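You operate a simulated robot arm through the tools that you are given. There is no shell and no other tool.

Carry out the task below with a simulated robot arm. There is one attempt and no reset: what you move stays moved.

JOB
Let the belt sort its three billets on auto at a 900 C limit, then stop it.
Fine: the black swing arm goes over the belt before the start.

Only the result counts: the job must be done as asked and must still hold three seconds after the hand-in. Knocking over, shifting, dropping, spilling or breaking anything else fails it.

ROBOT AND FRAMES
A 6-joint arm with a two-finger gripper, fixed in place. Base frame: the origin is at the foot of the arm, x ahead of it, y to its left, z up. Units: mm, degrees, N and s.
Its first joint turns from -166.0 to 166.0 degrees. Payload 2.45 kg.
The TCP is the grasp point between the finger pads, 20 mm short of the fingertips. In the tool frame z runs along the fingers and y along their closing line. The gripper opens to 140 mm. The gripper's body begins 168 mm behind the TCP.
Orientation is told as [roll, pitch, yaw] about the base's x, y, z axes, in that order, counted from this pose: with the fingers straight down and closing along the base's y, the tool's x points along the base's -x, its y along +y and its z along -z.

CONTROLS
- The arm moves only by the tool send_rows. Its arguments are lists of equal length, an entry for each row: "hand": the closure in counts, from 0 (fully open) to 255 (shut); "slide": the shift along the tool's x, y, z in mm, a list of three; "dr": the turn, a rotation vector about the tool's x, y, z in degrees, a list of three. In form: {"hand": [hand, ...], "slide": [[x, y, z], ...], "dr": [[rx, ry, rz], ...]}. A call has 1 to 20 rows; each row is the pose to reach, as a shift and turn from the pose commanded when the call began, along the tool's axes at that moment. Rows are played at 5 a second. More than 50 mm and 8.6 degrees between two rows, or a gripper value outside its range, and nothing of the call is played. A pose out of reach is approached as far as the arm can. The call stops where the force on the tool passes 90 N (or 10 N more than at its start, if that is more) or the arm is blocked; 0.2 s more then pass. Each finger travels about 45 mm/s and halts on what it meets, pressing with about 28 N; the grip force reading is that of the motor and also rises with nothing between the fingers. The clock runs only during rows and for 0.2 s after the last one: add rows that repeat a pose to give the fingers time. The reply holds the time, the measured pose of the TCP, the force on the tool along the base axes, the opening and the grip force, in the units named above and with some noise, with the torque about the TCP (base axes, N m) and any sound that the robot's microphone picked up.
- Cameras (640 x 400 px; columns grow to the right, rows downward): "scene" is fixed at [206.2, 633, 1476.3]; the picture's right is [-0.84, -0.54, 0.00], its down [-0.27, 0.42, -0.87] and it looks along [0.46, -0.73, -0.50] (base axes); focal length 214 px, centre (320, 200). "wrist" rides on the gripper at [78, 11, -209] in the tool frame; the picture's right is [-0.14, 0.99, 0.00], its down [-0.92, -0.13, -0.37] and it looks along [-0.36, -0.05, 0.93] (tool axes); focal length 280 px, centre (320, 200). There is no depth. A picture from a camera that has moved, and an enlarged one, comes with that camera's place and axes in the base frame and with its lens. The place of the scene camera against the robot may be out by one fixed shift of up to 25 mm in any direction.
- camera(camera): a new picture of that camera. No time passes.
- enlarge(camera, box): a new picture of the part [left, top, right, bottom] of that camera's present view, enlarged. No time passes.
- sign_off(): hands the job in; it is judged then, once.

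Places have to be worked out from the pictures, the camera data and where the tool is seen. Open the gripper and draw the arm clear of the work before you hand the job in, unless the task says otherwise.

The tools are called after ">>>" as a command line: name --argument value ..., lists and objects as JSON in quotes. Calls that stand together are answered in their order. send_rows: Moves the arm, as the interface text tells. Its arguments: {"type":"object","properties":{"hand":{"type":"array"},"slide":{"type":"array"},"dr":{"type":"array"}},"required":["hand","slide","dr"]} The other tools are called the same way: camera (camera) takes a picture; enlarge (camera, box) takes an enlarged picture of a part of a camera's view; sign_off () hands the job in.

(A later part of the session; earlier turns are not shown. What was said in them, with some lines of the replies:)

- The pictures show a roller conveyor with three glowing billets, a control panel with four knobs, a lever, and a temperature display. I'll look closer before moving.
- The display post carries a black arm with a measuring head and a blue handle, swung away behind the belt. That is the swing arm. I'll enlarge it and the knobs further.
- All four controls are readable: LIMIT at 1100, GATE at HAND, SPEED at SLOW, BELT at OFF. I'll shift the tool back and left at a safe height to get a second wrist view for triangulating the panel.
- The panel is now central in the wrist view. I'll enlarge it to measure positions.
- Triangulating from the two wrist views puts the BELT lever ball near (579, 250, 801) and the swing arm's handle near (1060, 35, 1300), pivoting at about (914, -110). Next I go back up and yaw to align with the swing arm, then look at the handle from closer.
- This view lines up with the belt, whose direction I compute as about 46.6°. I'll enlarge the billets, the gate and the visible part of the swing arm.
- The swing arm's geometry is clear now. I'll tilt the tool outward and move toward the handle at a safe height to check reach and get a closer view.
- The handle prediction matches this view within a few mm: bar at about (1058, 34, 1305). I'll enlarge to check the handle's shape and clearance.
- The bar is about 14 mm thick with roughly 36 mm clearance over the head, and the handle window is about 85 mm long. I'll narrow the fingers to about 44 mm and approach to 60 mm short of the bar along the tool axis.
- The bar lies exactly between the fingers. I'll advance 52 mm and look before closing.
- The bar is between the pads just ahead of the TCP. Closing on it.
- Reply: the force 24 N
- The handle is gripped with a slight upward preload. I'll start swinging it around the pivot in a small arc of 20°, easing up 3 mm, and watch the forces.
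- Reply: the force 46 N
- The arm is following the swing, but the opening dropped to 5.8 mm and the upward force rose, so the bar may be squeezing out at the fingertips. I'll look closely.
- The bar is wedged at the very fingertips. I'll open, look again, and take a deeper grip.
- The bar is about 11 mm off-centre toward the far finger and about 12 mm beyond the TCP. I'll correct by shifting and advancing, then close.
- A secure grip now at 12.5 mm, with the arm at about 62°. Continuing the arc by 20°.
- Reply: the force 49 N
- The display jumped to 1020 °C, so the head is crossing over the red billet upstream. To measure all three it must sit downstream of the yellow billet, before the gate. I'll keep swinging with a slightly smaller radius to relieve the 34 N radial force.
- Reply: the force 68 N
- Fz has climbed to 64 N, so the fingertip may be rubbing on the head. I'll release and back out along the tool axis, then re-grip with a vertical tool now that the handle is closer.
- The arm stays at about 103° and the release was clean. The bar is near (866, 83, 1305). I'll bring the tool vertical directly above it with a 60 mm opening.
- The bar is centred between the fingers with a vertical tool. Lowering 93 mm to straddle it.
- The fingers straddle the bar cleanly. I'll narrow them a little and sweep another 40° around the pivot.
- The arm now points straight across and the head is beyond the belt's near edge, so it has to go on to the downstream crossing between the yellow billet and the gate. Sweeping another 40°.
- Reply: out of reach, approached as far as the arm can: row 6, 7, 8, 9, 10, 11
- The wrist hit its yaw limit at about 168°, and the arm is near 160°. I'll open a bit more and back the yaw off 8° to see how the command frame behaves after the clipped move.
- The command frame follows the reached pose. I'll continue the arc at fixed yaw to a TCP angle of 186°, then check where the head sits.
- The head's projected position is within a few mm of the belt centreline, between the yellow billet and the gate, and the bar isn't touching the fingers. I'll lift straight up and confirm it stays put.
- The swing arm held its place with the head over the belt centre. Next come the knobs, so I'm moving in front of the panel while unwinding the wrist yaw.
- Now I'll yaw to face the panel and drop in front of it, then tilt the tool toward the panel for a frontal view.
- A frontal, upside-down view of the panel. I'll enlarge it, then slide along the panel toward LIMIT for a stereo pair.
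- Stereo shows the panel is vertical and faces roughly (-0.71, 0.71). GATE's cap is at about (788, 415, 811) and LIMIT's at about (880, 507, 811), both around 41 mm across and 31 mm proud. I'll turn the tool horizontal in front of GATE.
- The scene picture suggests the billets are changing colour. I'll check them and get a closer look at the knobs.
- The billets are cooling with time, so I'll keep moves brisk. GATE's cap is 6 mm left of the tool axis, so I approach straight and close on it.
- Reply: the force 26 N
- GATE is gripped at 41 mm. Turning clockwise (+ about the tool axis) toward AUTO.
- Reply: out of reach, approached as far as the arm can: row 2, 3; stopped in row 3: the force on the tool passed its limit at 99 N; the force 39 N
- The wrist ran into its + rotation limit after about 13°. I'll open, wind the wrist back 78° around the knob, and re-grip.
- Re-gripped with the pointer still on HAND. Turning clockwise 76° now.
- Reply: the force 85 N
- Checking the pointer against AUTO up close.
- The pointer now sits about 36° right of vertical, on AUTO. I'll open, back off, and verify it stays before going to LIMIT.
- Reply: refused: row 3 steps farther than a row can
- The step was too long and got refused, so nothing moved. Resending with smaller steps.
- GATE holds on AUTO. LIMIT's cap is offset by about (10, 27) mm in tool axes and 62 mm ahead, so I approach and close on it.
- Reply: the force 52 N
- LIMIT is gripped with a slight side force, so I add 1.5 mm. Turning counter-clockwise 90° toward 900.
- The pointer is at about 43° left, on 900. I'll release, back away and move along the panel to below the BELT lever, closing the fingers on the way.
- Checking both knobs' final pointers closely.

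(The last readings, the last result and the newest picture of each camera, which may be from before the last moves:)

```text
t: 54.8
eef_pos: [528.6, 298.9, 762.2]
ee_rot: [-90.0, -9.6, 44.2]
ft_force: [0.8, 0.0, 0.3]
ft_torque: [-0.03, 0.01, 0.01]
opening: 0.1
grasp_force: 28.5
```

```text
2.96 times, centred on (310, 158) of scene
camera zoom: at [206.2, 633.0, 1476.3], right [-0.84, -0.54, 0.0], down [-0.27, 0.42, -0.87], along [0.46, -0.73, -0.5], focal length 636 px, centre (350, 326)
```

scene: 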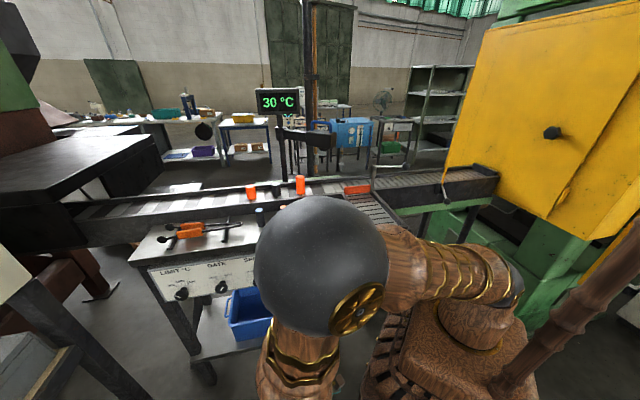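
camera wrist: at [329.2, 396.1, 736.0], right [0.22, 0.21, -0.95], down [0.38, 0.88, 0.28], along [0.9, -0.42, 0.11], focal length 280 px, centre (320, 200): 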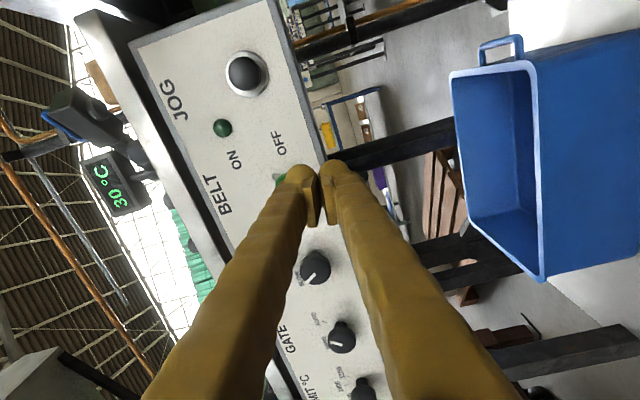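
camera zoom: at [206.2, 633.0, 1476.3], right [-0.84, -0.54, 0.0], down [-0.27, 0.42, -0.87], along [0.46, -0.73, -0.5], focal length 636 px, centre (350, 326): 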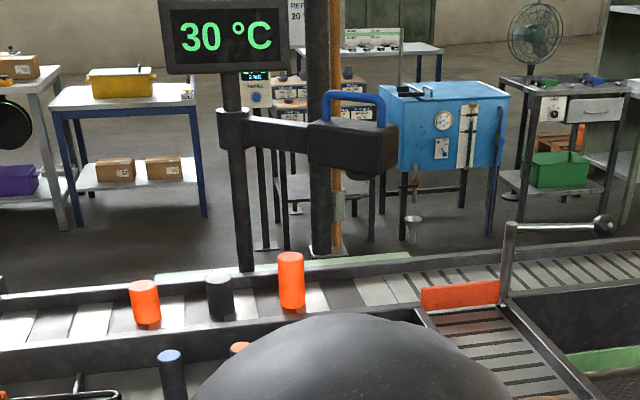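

Both knobs read correctly: LIMIT on 900 and GATE on AUTO, mirroring SPEED's SLOW pointer. With the swing arm in place, I'll advance the closed fingers under the green ball and push it up to ON.

>>> send_rows --hand '[255, 255, 255, 255, 255, 255, 255]' --slide '[[0, 0, 33], [0, 0, 65], [-1.7, -9.8, 65], [-3.3, -19.7, 65], [-5, -29.5, 65], [-6.6, -39.3, 65], [-8.3, -49.1, 65]]' --dr '[[0, 0, 0], [0, 0, 0], [0, 0, 0], [0, 0, 0], [0, 0, 0], [0, 0, 0], [0, 0, 0]]'

>>> camera --camera "wrist"

>>> camera --camera "scene"

```text
t: 56.4
eef_pos: [575.5, 253.3, 807.9]
ee_rot: [-89.7, -9.6, 44.1]
ft_force: [-1.7, 0.5, -22.1]
ft_torque: [0.05, 0.21, -0.01]
opening: 0.0
grasp_force: 28.4
```

```text
taken
camera wrist: at [375.9, 350.6, 783.0], right [0.21, 0.21, -0.95], down [0.38, 0.88, 0.28], along [0.9, -0.42, 0.11], focal length 280 px, centre (320, 200)
```

wrist: 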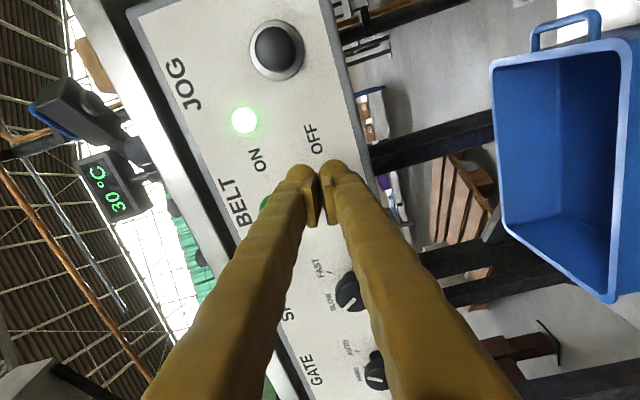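

```text
taken
```

scene: 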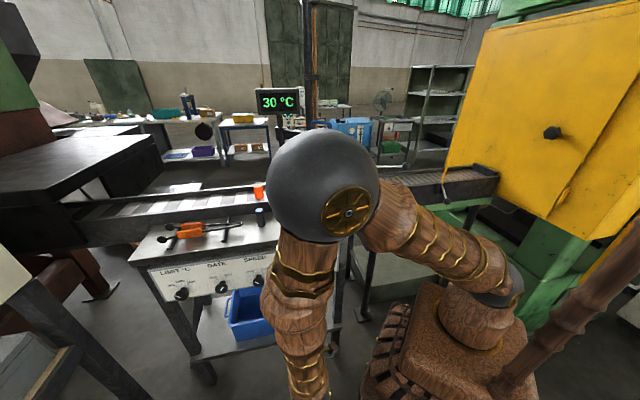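

The green lamp is lit and the belt is running. I'll back off and rise above the ball, ready to push it to OFF, and watch the billets.

>>> send_rows --hand '[255, 255, 255, 255, 255]' --slide '[[0, 0, -40], [0, 0, -80], [-6, -35, -95], [-12, -70, -95], [-14, -82, -95]]' --dr '[[0, 0, 0], [0, 0, 0], [0, 0, 0], [0, 0, 0], [0, 0, 0]]'

>>> camera --camera "wrist"

>>> camera --camera "scene"

```text
t: 57.6
eef_pos: [510.6, 321.0, 893.4]
ee_rot: [-90.0, -9.6, 44.1]
ft_force: [-0.1, 0.8, 0.5]
ft_torque: [0.06, -0.01, 0.0]
opening: 0.0
grasp_force: 28.3
```

```text
taken
camera wrist: at [310.4, 417.8, 868.6], right [0.22, 0.21, -0.95], down [0.38, 0.88, 0.28], along [0.9, -0.42, 0.11], focal length 280 px, centre (320, 200)
```

wrist: 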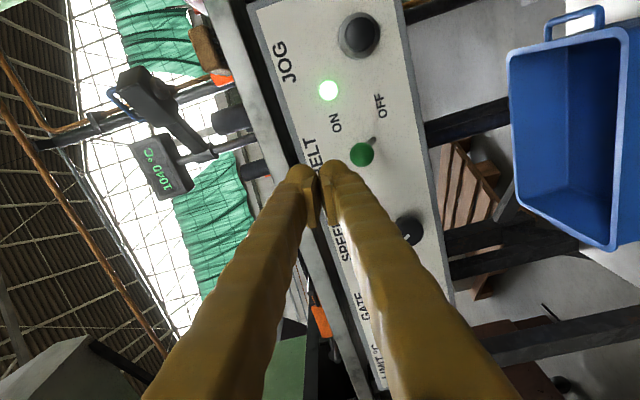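

```text
taken
```

scene: 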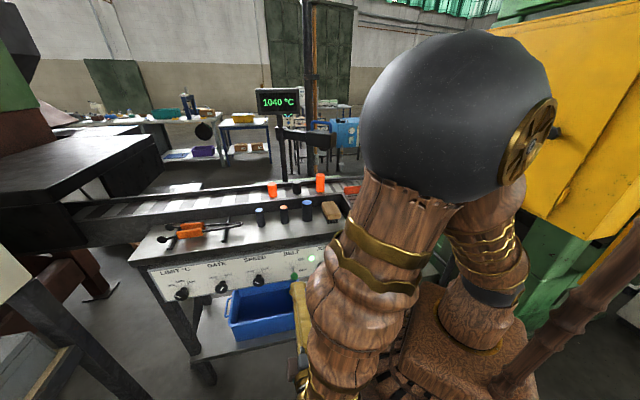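

The display reads 1040 °C, so the first billet is being measured. I'll slide aside along the panel so the scene camera can see the gate while the belt runs.

>>> send_rows --hand '[255, 255, 255, 255, 255, 255]' --slide '[[-41.3, 7, -7.8], [-82.6, 14, -15.5], [-123.9, 21, -23.3], [-165.2, 28, -31.1], [-206.5, 35, -38.8], [-247.8, 42, -46.6]]' --dr '[[0, 0, 0], [0, 0, 0], [0, 0, 0], [0, 0, 0], [0, 0, 0], [0, 0, 0]]'

>>> camera --camera "scene"

>>> enlarge --camera "scene" --box '[220, 80, 440, 240]'

```text
t: 59.0
eef_pos: [656.6, 531.1, 894.7]
ee_rot: [-90.0, -9.5, 44.0]
ft_force: [0.1, 0.3, 0.2]
ft_torque: [0.0, 0.0, -0.01]
opening: 0.2
grasp_force: 27.5
```

```text
taken
```

scene: 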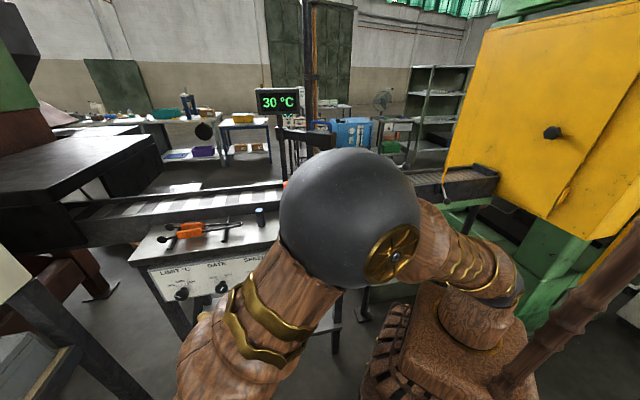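

```text
2.50 times, centred on (330, 160) of scene
camera zoom: at [206.2, 633.0, 1476.3], right [-0.84, -0.54, 0.0], down [-0.27, 0.42, -0.87], along [0.46, -0.73, -0.5], focal length 536 px, centre (295, 300)
```

zoom: 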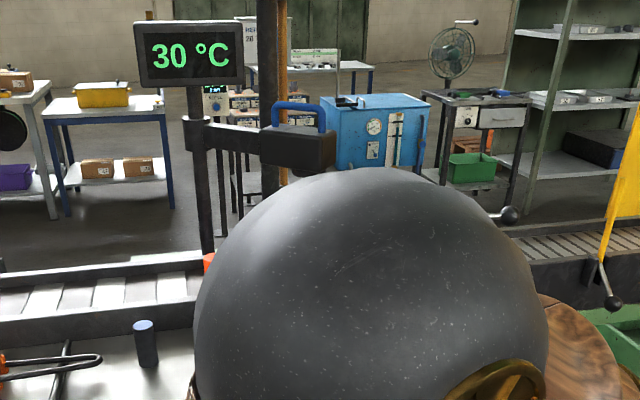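

The elbow still blocks the gate. I'll drop lower, where the elbow sits lower in view.

>>> send_rows --hand '[255, 255, 255, 255, 255]' --slide '[[33.5, 29.6, -5.7], [67, 59.3, -11.4], [100.5, 88.9, -17], [134, 118.6, -22.7], [167.5, 148.2, -28.4]]' --dr '[[0, 0, 0], [0, 0, 0], [0, 0, 0], [0, 0, 0], [0, 0, 0]]'

>>> camera --camera "scene"

>>> enlarge --camera "scene" --box '[220, 80, 440, 240]'

```text
t: 60.2
eef_pos: [535.3, 450.1, 718.4]
ee_rot: [-90.0, -9.7, 44.1]
ft_force: [0.5, 0.0, -0.1]
ft_torque: [0.01, -0.01, 0.0]
opening: 0.1
grasp_force: 27.6
```

```text
taken
```

scene: 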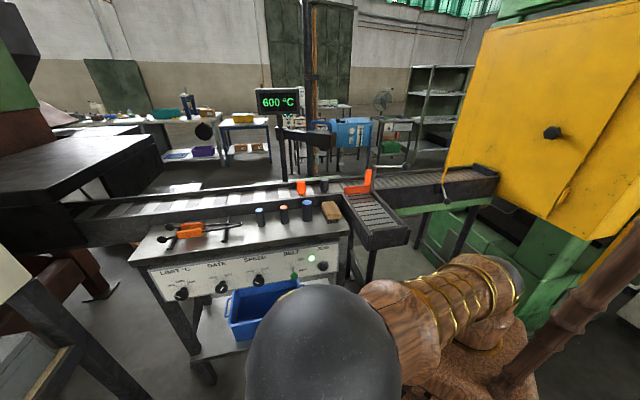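

```text
2.50 times, centred on (330, 160) of scene
camera zoom: at [206.2, 633.0, 1476.3], right [-0.84, -0.54, 0.0], down [-0.27, 0.42, -0.87], along [0.46, -0.73, -0.5], focal length 536 px, centre (295, 300)
```

zoom: 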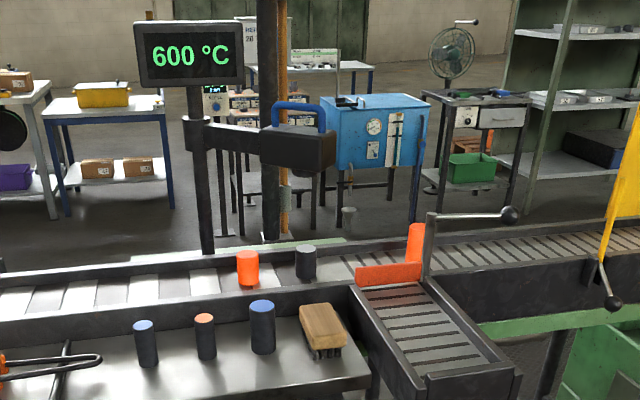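

Clear view now. The first billet (1040 °C) is passing straight on, and the second reads 600 °C under the head. I'll wait and watch.

>>> send_rows --hand '[255, 255, 255, 255, 255]' --slide '[[0, 0, 0], [0, 0, 0], [0, 0, 0], [0, 0, 0], [0, 0, 0]]' --dr '[[0, 0, 0], [0, 0, 0], [0, 0, 0], [0, 0, 0], [0, 0, 0]]'

>>> enlarge --camera "scene" --box '[240, 80, 520, 260]'

```text
t: 61.4
eef_pos: [536.0, 451.4, 717.5]
ee_rot: [-90.0, -9.6, 44.2]
ft_force: [0.4, 0.8, -0.3]
ft_torque: [-0.04, -0.01, 0.01]
opening: 0.0
grasp_force: 28.0
```

```text
2.22 times, centred on (380, 170) of scene
camera zoom: at [206.2, 633.0, 1476.3], right [-0.84, -0.54, 0.0], down [-0.27, 0.42, -0.87], along [0.46, -0.73, -0.5], focal length 477 px, centre (187, 267)
```

zoom: 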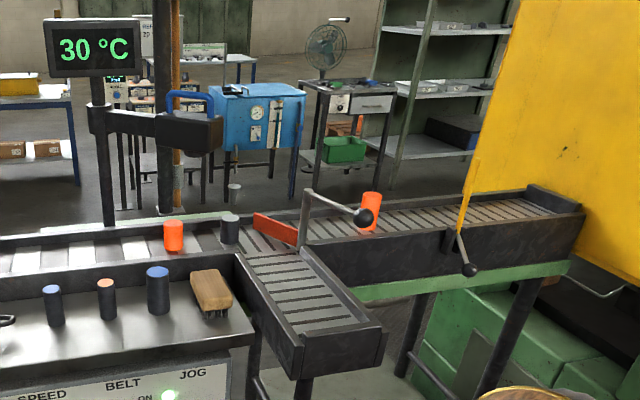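

The gate has swung across for the cold billet. Waiting on.

>>> send_rows --hand '[255, 255, 255, 255, 255, 255]' --slide '[[0, 0, 0], [0, 0, 0], [0, 0, 0], [0, 0, 0], [0, 0, 0], [0, 0, 0]]' --dr '[[0, 0, 0], [0, 0, 0], [0, 0, 0], [0, 0, 0], [0, 0, 0], [0, 0, 0]]'

>>> enlarge --camera "scene" --box '[240, 80, 520, 260]'

```text
t: 62.8
eef_pos: [534.9, 451.1, 717.9]
ee_rot: [-90.0, -9.7, 44.1]
ft_force: [-0.1, -0.8, 0.3]
ft_torque: [0.04, 0.01, 0.0]
opening: 0.0
grasp_force: 28.5
```

```text
2.22 times, centred on (380, 170) of scene
camera zoom: at [206.2, 633.0, 1476.3], right [-0.84, -0.54, 0.0], down [-0.27, 0.42, -0.87], along [0.46, -0.73, -0.5], focal length 477 px, centre (187, 267)
```

zoom: 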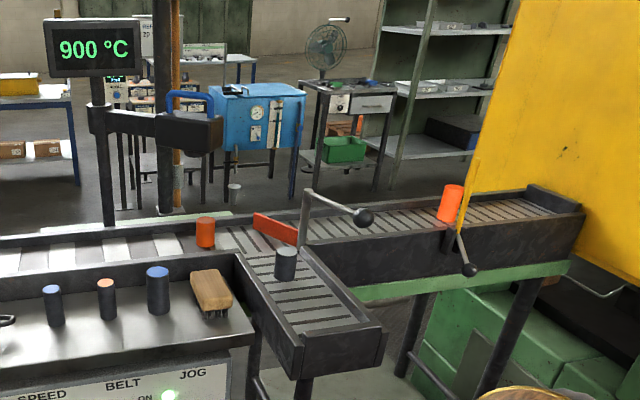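

The third billet reads about 900 °C. The cold one is in the chute. Waiting.

>>> send_rows --hand '[255, 255, 255]' --slide '[[0, 0, 0], [0, 0, 0], [0, 0, 0]]' --dr '[[0, 0, 0], [0, 0, 0], [0, 0, 0]]'

>>> enlarge --camera "scene" --box '[240, 80, 520, 260]'

```text
t: 63.6
eef_pos: [536.2, 451.5, 717.7]
ee_rot: [-90.0, -9.6, 44.2]
ft_force: [0.2, 0.7, -0.7]
ft_torque: [0.0, 0.0, 0.02]
opening: 0.1
grasp_force: 27.9
```

```text
2.22 times, centred on (380, 170) of scene
camera zoom: at [206.2, 633.0, 1476.3], right [-0.84, -0.54, 0.0], down [-0.27, 0.42, -0.87], along [0.46, -0.73, -0.5], focal length 477 px, centre (187, 267)
```

zoom: 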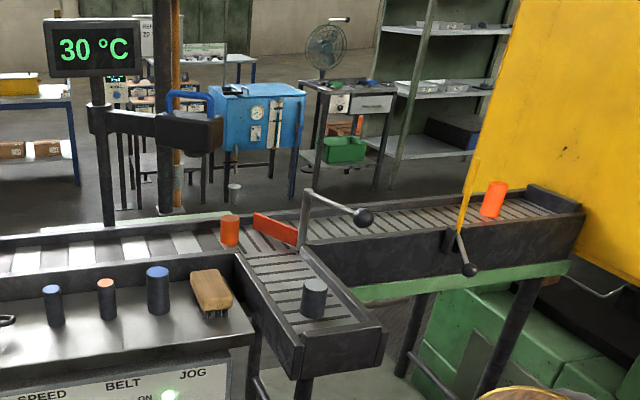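

The first billet has reached the far end section. Watching the gate for the third.

>>> send_rows --hand '[255, 255]' --slide '[[0, 0, 0], [0, 0, 0]]' --dr '[[0, 0, 0], [0, 0, 0]]'

>>> enlarge --camera "scene" --box '[240, 80, 520, 260]'

```text
t: 64.2
eef_pos: [535.2, 451.0, 717.7]
ee_rot: [-90.0, -9.7, 44.3]
ft_force: [0.2, -0.3, -0.8]
ft_torque: [0.03, -0.01, 0.03]
opening: 0.0
grasp_force: 27.9
```

```text
2.22 times, centred on (380, 170) of scene
camera zoom: at [206.2, 633.0, 1476.3], right [-0.84, -0.54, 0.0], down [-0.27, 0.42, -0.87], along [0.46, -0.73, -0.5], focal length 477 px, centre (187, 267)
```

zoom: 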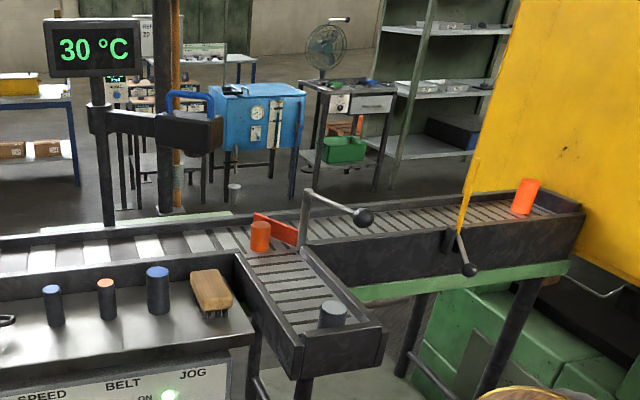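

The third billet is being diverted into the chute, which is the belt's own decision on its sub-900 reading. I'll wait until it clears the gate.

>>> send_rows --hand '[255, 255, 255, 255, 255]' --slide '[[0, 0, 0], [0, 0, 0], [0, 0, 0], [0, 0, 0], [0, 0, 0]]' --dr '[[0, 0, 0], [0, 0, 0], [0, 0, 0], [0, 0, 0], [0, 0, 0]]'

>>> enlarge --camera "scene" --box '[240, 80, 520, 260]'

```text
t: 65.4
eef_pos: [535.2, 450.6, 717.9]
ee_rot: [-90.0, -9.7, 44.2]
ft_force: [-0.8, 0.0, -0.3]
ft_torque: [0.02, -0.02, -0.01]
opening: 0.4
grasp_force: 28.2
```

```text
2.22 times, centred on (380, 170) of scene
camera zoom: at [206.2, 633.0, 1476.3], right [-0.84, -0.54, 0.0], down [-0.27, 0.42, -0.87], along [0.46, -0.73, -0.5], focal length 477 px, centre (187, 267)
```

zoom: 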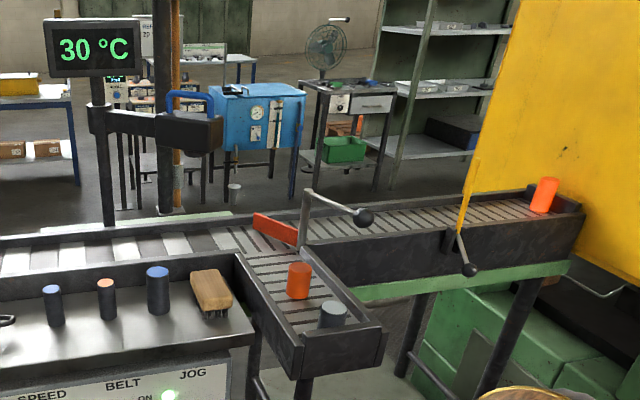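

All three billets have been sorted: one at the belt's end, two in the chute. Now I go above the lever and push it down to OFF.

>>> send_rows --hand '[255, 255, 255, 255, 255, 255, 255, 255, 255, 255, 255]' --slide '[[15.8, -37.4, 18.2], [31.6, -74.8, 36.4], [47.4, -112.3, 54.6], [63.2, -149.7, 72.8], [79, -187.1, 91], [79, -187.1, 130], [79, -187.1, 169], [81.6, -171.9, 169], [84.2, -156.7, 169], [86.7, -141.4, 169], [89.3, -126.2, 169]]' --dr '[[0, 0, 0], [0, 0, 0], [0, 0, 0], [0, 0, 0], [0, 0, 0], [0, 0, 0], [0, 0, 0], [0, 0, 0], [0, 0, 0], [0, 0, 0], [0, 0, 0]]'

>>> camera --camera "wrist"

>>> camera --camera "scene"

```text
t: 68.0
eef_pos: [576.6, 254.8, 835.2]
ee_rot: [-90.6, -9.7, 44.2]
ft_force: [-15.3, 1.6, 48.1]
ft_torque: [-0.18, 0.14, -0.1]
opening: 0.0
grasp_force: 27.9
stopped in row 11: the force on the tool passed its limit at 94 N (the readings are from after the stop); the commanded pose is now the measured one
```

```text
taken
camera wrist: at [377.3, 352.2, 807.6], right [0.23, 0.2, -0.95], down [0.38, 0.88, 0.28], along [0.9, -0.42, 0.12], focal length 280 px, centre (320, 200)
```

wrist: 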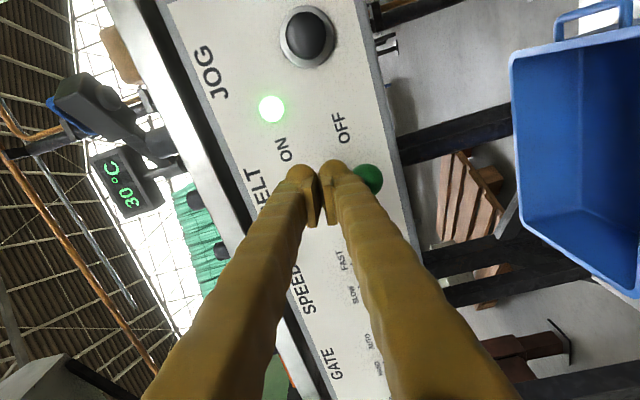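

```text
taken
```

scene: 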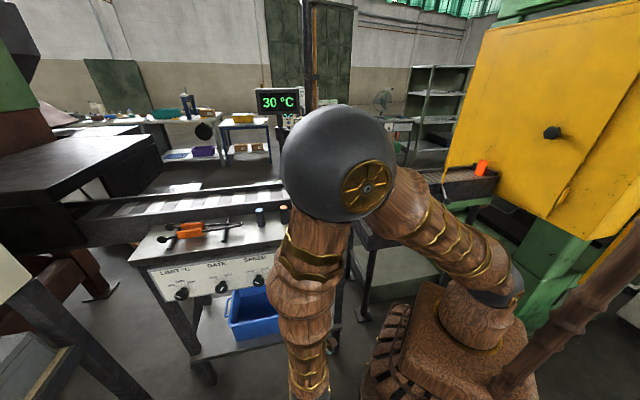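

The lever went down and hit its stop, but the lamp still looks lit. I'll raise the tool off the lever and re-check.

>>> send_rows --hand '[255, 255, 255]' --slide '[[-2.5, -14.7, 0], [-5, -29.5, 0], [-6.6, -39.3, 0]]' --dr '[[0, 0, 0], [0, 0, 0], [0, 0, 0]]'

>>> camera --camera "wrist"

>>> enlarge --camera "wrist" --box '[200, 50, 440, 220]'

```text
t: 68.8
eef_pos: [576.6, 256.4, 874.6]
ee_rot: [-90.4, -9.7, 44.2]
ft_force: [-1.1, -0.1, -0.3]
ft_torque: [0.02, -0.02, -0.01]
opening: 0.0
grasp_force: 28.4
```

```text
taken
camera wrist: at [377.0, 353.1, 846.9], right [0.22, 0.21, -0.95], down [0.38, 0.88, 0.28], along [0.9, -0.42, 0.12], focal length 280 px, centre (320, 200)
```

wrist: 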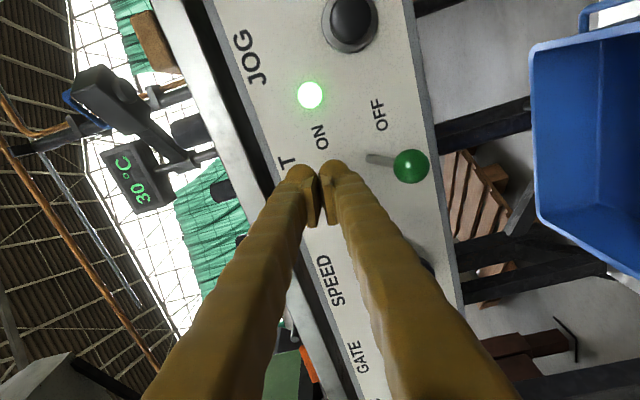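

```text
2.35 times, centred on (320, 135) of wrist
camera zoom: at [377.0, 353.1, 846.9], right [0.22, 0.21, -0.95], down [0.38, 0.88, 0.28], along [0.9, -0.42, 0.12], focal length 660 px, centre (320, 353)
```

zoom: 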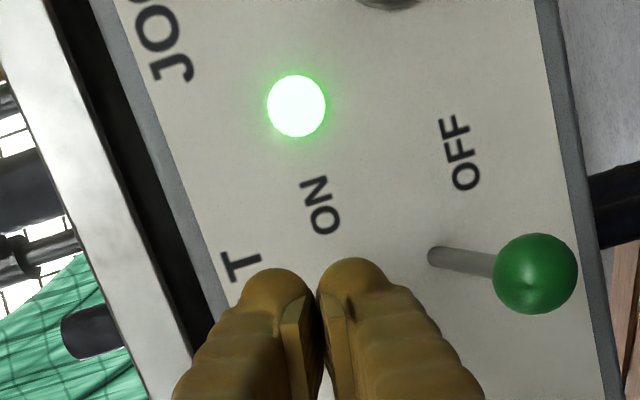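

The ball is back at its original OFF height of about 800, yet the lamp glows. I'll check whether the belt is still moving by comparing pictures a moment apart.

>>> enlarge --camera "scene" --box '[60, 150, 260, 260]'

>>> send_rows --hand '[255, 255]' --slide '[[0, 0, -20], [0, 0, -40]]' --dr '[[0, 0, 0], [0, 0, 0]]'

>>> enlarge --camera "scene" --box '[60, 150, 260, 260]'

>>> enlarge --camera "wrist" --box '[200, 50, 440, 220]'

>>> camera --camera "scene"

```text
3.20 times, centred on (160, 205) of scene
camera zoom: at [206.2, 633.0, 1476.3], right [-0.84, -0.54, 0.0], down [-0.27, 0.42, -0.87], along [0.46, -0.73, -0.5], focal length 686 px, centre (832, 184)
```

zoom: 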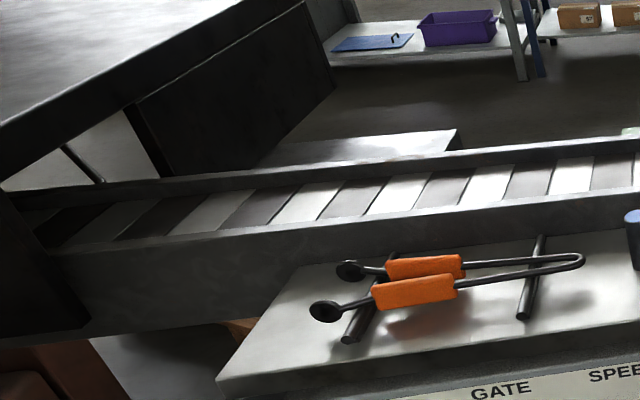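

```text
t: 69.4
eef_pos: [549.4, 284.3, 874.1]
ee_rot: [-90.4, -9.7, 44.1]
ft_force: [0.3, 0.0, 0.5]
ft_torque: [0.0, 0.02, -0.02]
opening: 0.2
grasp_force: 28.1
```

```text
3.20 times, centred on (160, 205) of scene
camera zoom: at [206.2, 633.0, 1476.3], right [-0.84, -0.54, 0.0], down [-0.27, 0.42, -0.87], along [0.46, -0.73, -0.5], focal length 686 px, centre (832, 184)
```

zoom: 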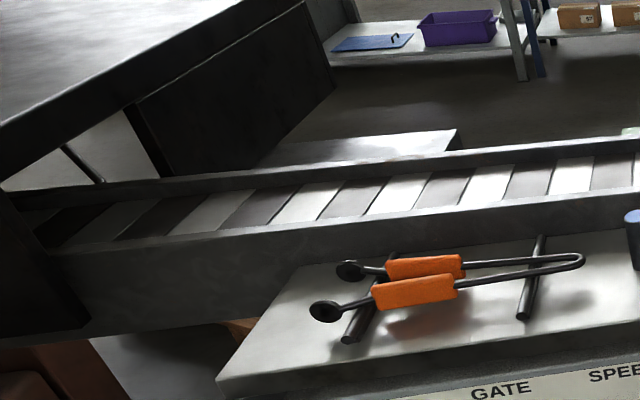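

```text
2.35 times, centred on (320, 135) of wrist
camera zoom: at [349.5, 381.3, 846.5], right [0.22, 0.21, -0.95], down [0.38, 0.88, 0.28], along [0.9, -0.42, 0.12], focal length 660 px, centre (320, 353)
```

zoom: 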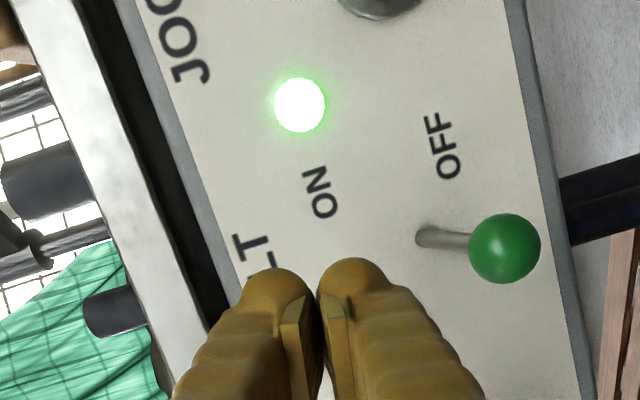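

```text
taken
```

scene: 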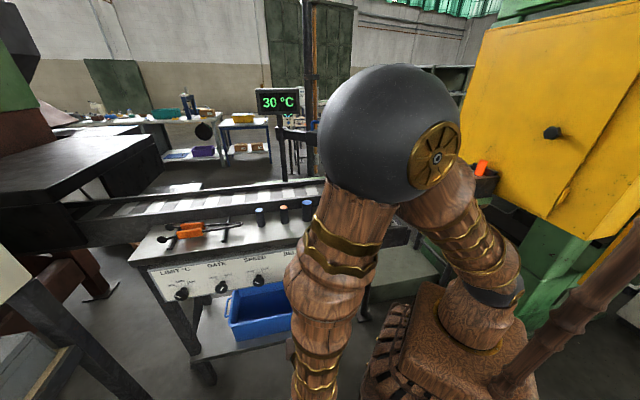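

The lever's angle matches the original OFF (22° down), but the lamp stays lit. I'll look at the end-of-belt billet and the chute for signs of motion.

>>> enlarge --camera "scene" --box '[420, 120, 540, 220]'

>>> enlarge --camera "scene" --box '[230, 230, 350, 310]'

>>> camera --camera "wrist"

```text
4.00 times, centred on (480, 170) of scene
camera zoom: at [206.2, 633.0, 1476.3], right [-0.84, -0.54, 0.0], down [-0.27, 0.42, -0.87], along [0.46, -0.73, -0.5], focal length 858 px, centre (-320, 320)
```

zoom: 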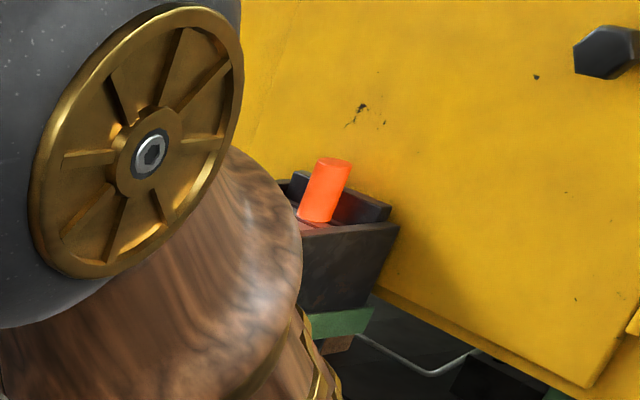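

```text
5.00 times, centred on (290, 270) of scene
camera zoom: at [206.2, 633.0, 1476.3], right [-0.84, -0.54, 0.0], down [-0.27, 0.42, -0.87], along [0.46, -0.73, -0.5], focal length 1072 px, centre (470, -150)
```

zoom: 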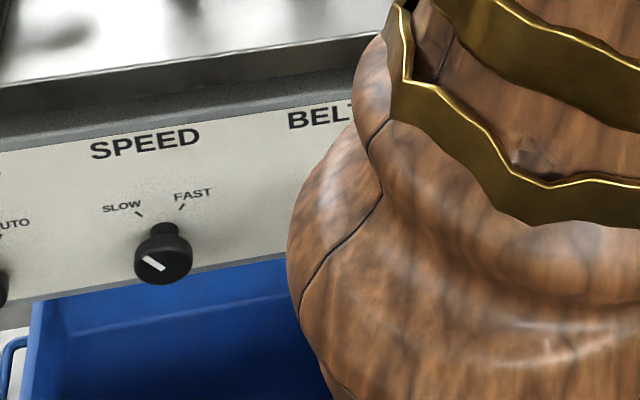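

```text
taken
camera wrist: at [349.5, 381.3, 846.5], right [0.22, 0.21, -0.95], down [0.38, 0.88, 0.28], along [0.9, -0.42, 0.12], focal length 280 px, centre (320, 200)
```

wrist: 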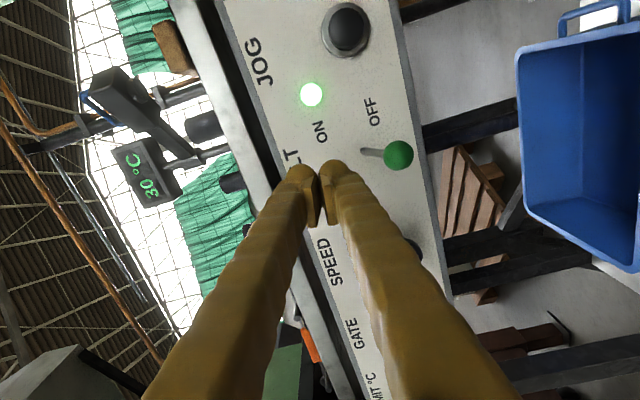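

I'll step back to the earlier viewing pose to see whether the lamp goes out after a delay and what the chute billets are doing.

>>> send_rows --hand '[255, 255, 255, 255, 255, 255, 255]' --slide '[[0, 0, -40], [0, 0, -77], [-16, 34, -87], [-32, 68, -97], [-47, 103, -108], [-63, 137, -118], [-78.9, 171, -128]]' --dr '[[0, 0, 0], [0, 0, 0], [0, 0, 0], [0, 0, 0], [0, 0, 0], [0, 0, 0], [0, 0, 0]]'

>>> camera --camera "scene"

>>> enlarge --camera "scene" --box '[240, 80, 520, 260]'

>>> enlarge --camera "scene" --box '[240, 240, 345, 300]'

```text
t: 71.0
eef_pos: [537.2, 451.1, 717.7]
ee_rot: [-90.5, -9.8, 44.2]
ft_force: [-0.5, -0.7, -0.5]
ft_torque: [0.0, -0.01, -0.01]
opening: 0.0
grasp_force: 27.3
```

```text
taken
```

scene: 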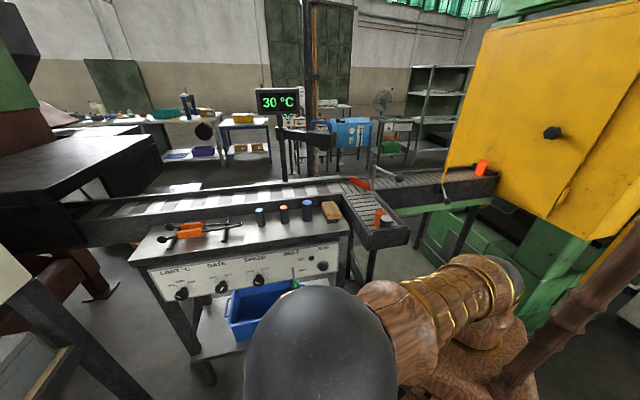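

```text
2.22 times, centred on (380, 170) of scene
camera zoom: at [206.2, 633.0, 1476.3], right [-0.84, -0.54, 0.0], down [-0.27, 0.42, -0.87], along [0.46, -0.73, -0.5], focal length 477 px, centre (187, 267)
```

zoom: 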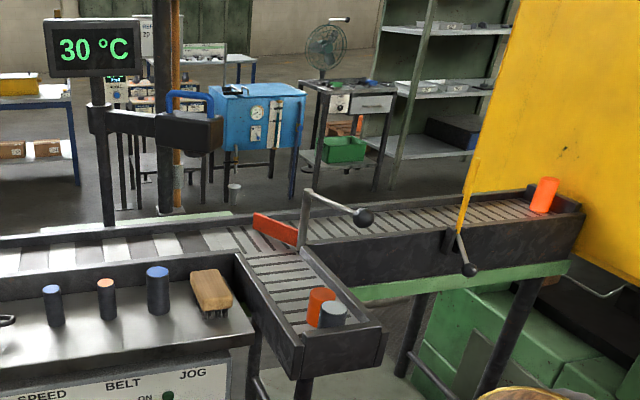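

```text
6.10 times, centred on (292, 270) of scene
camera zoom: at [206.2, 633.0, 1476.3], right [-0.84, -0.54, 0.0], down [-0.27, 0.42, -0.87], along [0.46, -0.73, -0.5], focal length 1307 px, centre (488, -227)
```

zoom: 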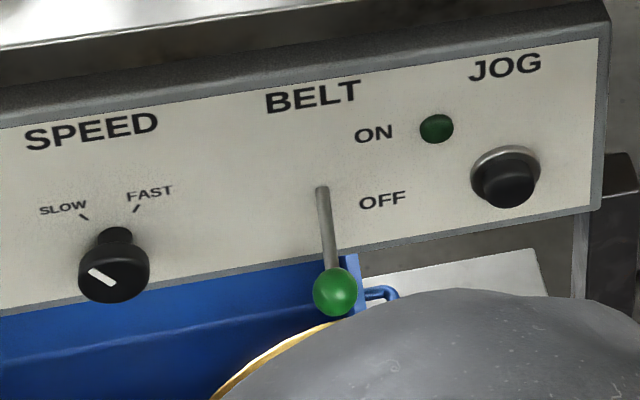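

The lamp is now off (the belt had a short run-down), and the lever rests at OFF. I'll back away from the panel, open the gripper and confirm everything holds.

>>> send_rows --hand '[255, 255, 170, 85, 0, 0, 0, 0, 0, 0]' --slide '[[0, 0, -40], [0, 0, -80], [0, 0, -115], [0, 0, -140], [0, 0, -140], [0, 0, -140], [0, 0, -140], [0, 0, -140], [0, 0, -140], [0, 0, -140]]' --dr '[[0, 0, 0], [0, 0, 0], [0, 0, 0], [0, 0, 0], [0, 0, 0], [0, 0, 0], [0, 0, 0], [0, 0, 0], [0, 0, 0], [0, 0, 0]]'

>>> camera --camera "scene"

>>> enlarge --camera "scene" --box '[240, 80, 520, 260]'

>>> camera --camera "wrist"

```text
t: 73.2
eef_pos: [442.3, 549.6, 717.8]
ee_rot: [-90.4, -9.8, 44.3]
ft_force: [-1.3, -0.3, -0.2]
ft_torque: [-0.02, -0.01, -0.01]
opening: 140.0
grasp_force: 0.0
```

```text
taken
```

scene: 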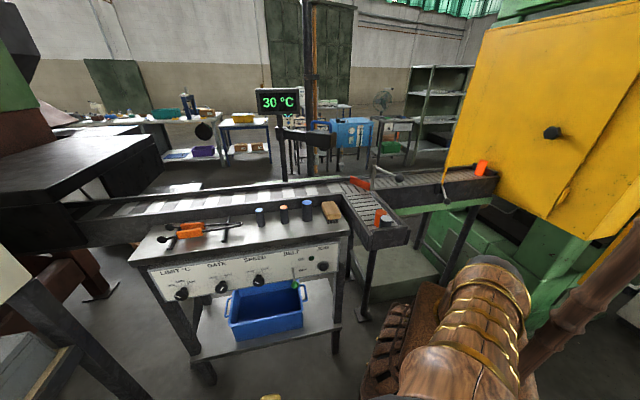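

```text
2.22 times, centred on (380, 170) of scene
camera zoom: at [206.2, 633.0, 1476.3], right [-0.84, -0.54, 0.0], down [-0.27, 0.42, -0.87], along [0.46, -0.73, -0.5], focal length 477 px, centre (187, 267)
```

zoom: 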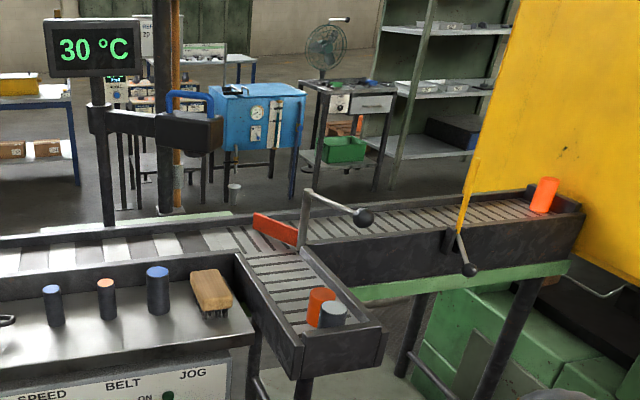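

```text
taken
camera wrist: at [242.1, 647.1, 689.6], right [0.22, 0.21, -0.95], down [0.38, 0.88, 0.28], along [0.9, -0.42, 0.12], focal length 280 px, centre (320, 200)
```

wrist: 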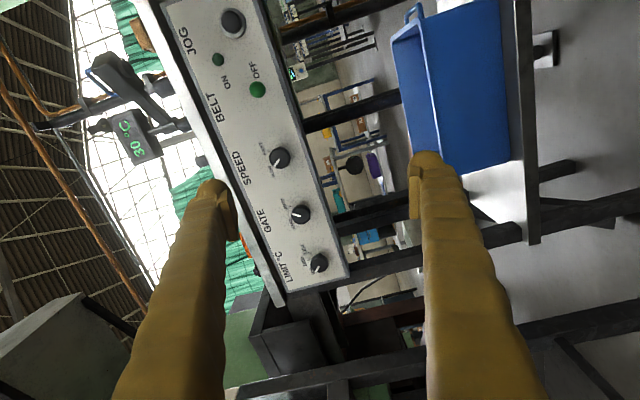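

The belt is stopped with the lamp off and the lever on OFF. The three billets are at rest in their lanes, the swing arm is over the belt, and the gripper is open and clear. Handing in.

>>> sign_off

```text
The job is handed in.
```

The belt ran all three billets on auto at the 900 °C limit, and it is now stopped. The one result to check is the third billet, which went into the side chute on a reading right at the limit.

| Billet | Display reading under the head | Where it went |
|---|---|---|
| First | 1040 °C | Straight on to the far end of the belt |
| Second | 600 °C | Side chute |
| Third | 900 °C | Side chute |

- **Third billet:** it read 1020 °C earlier, when the head passed over it during the swing, and had cooled by the time the belt measured it. The display seems to round to tens, so its true value was probably just under 900. The gate stayed set to the chute for it; I did not override that.
- **Before the start:** the black swing arm was moved over the belt, between the billets and the gate. LIMIT was turned from 1100 to 900 and GATE from HAND to AUTO. SPEED was left on SLOW.
- **Stopping:** the belt lever is at OFF. The lamp stayed lit for at least 1.4 seconds after the lever went down, then went out.

Nothing was knocked over or shifted that I could see. The gripper is open and the arm is clear of the work.
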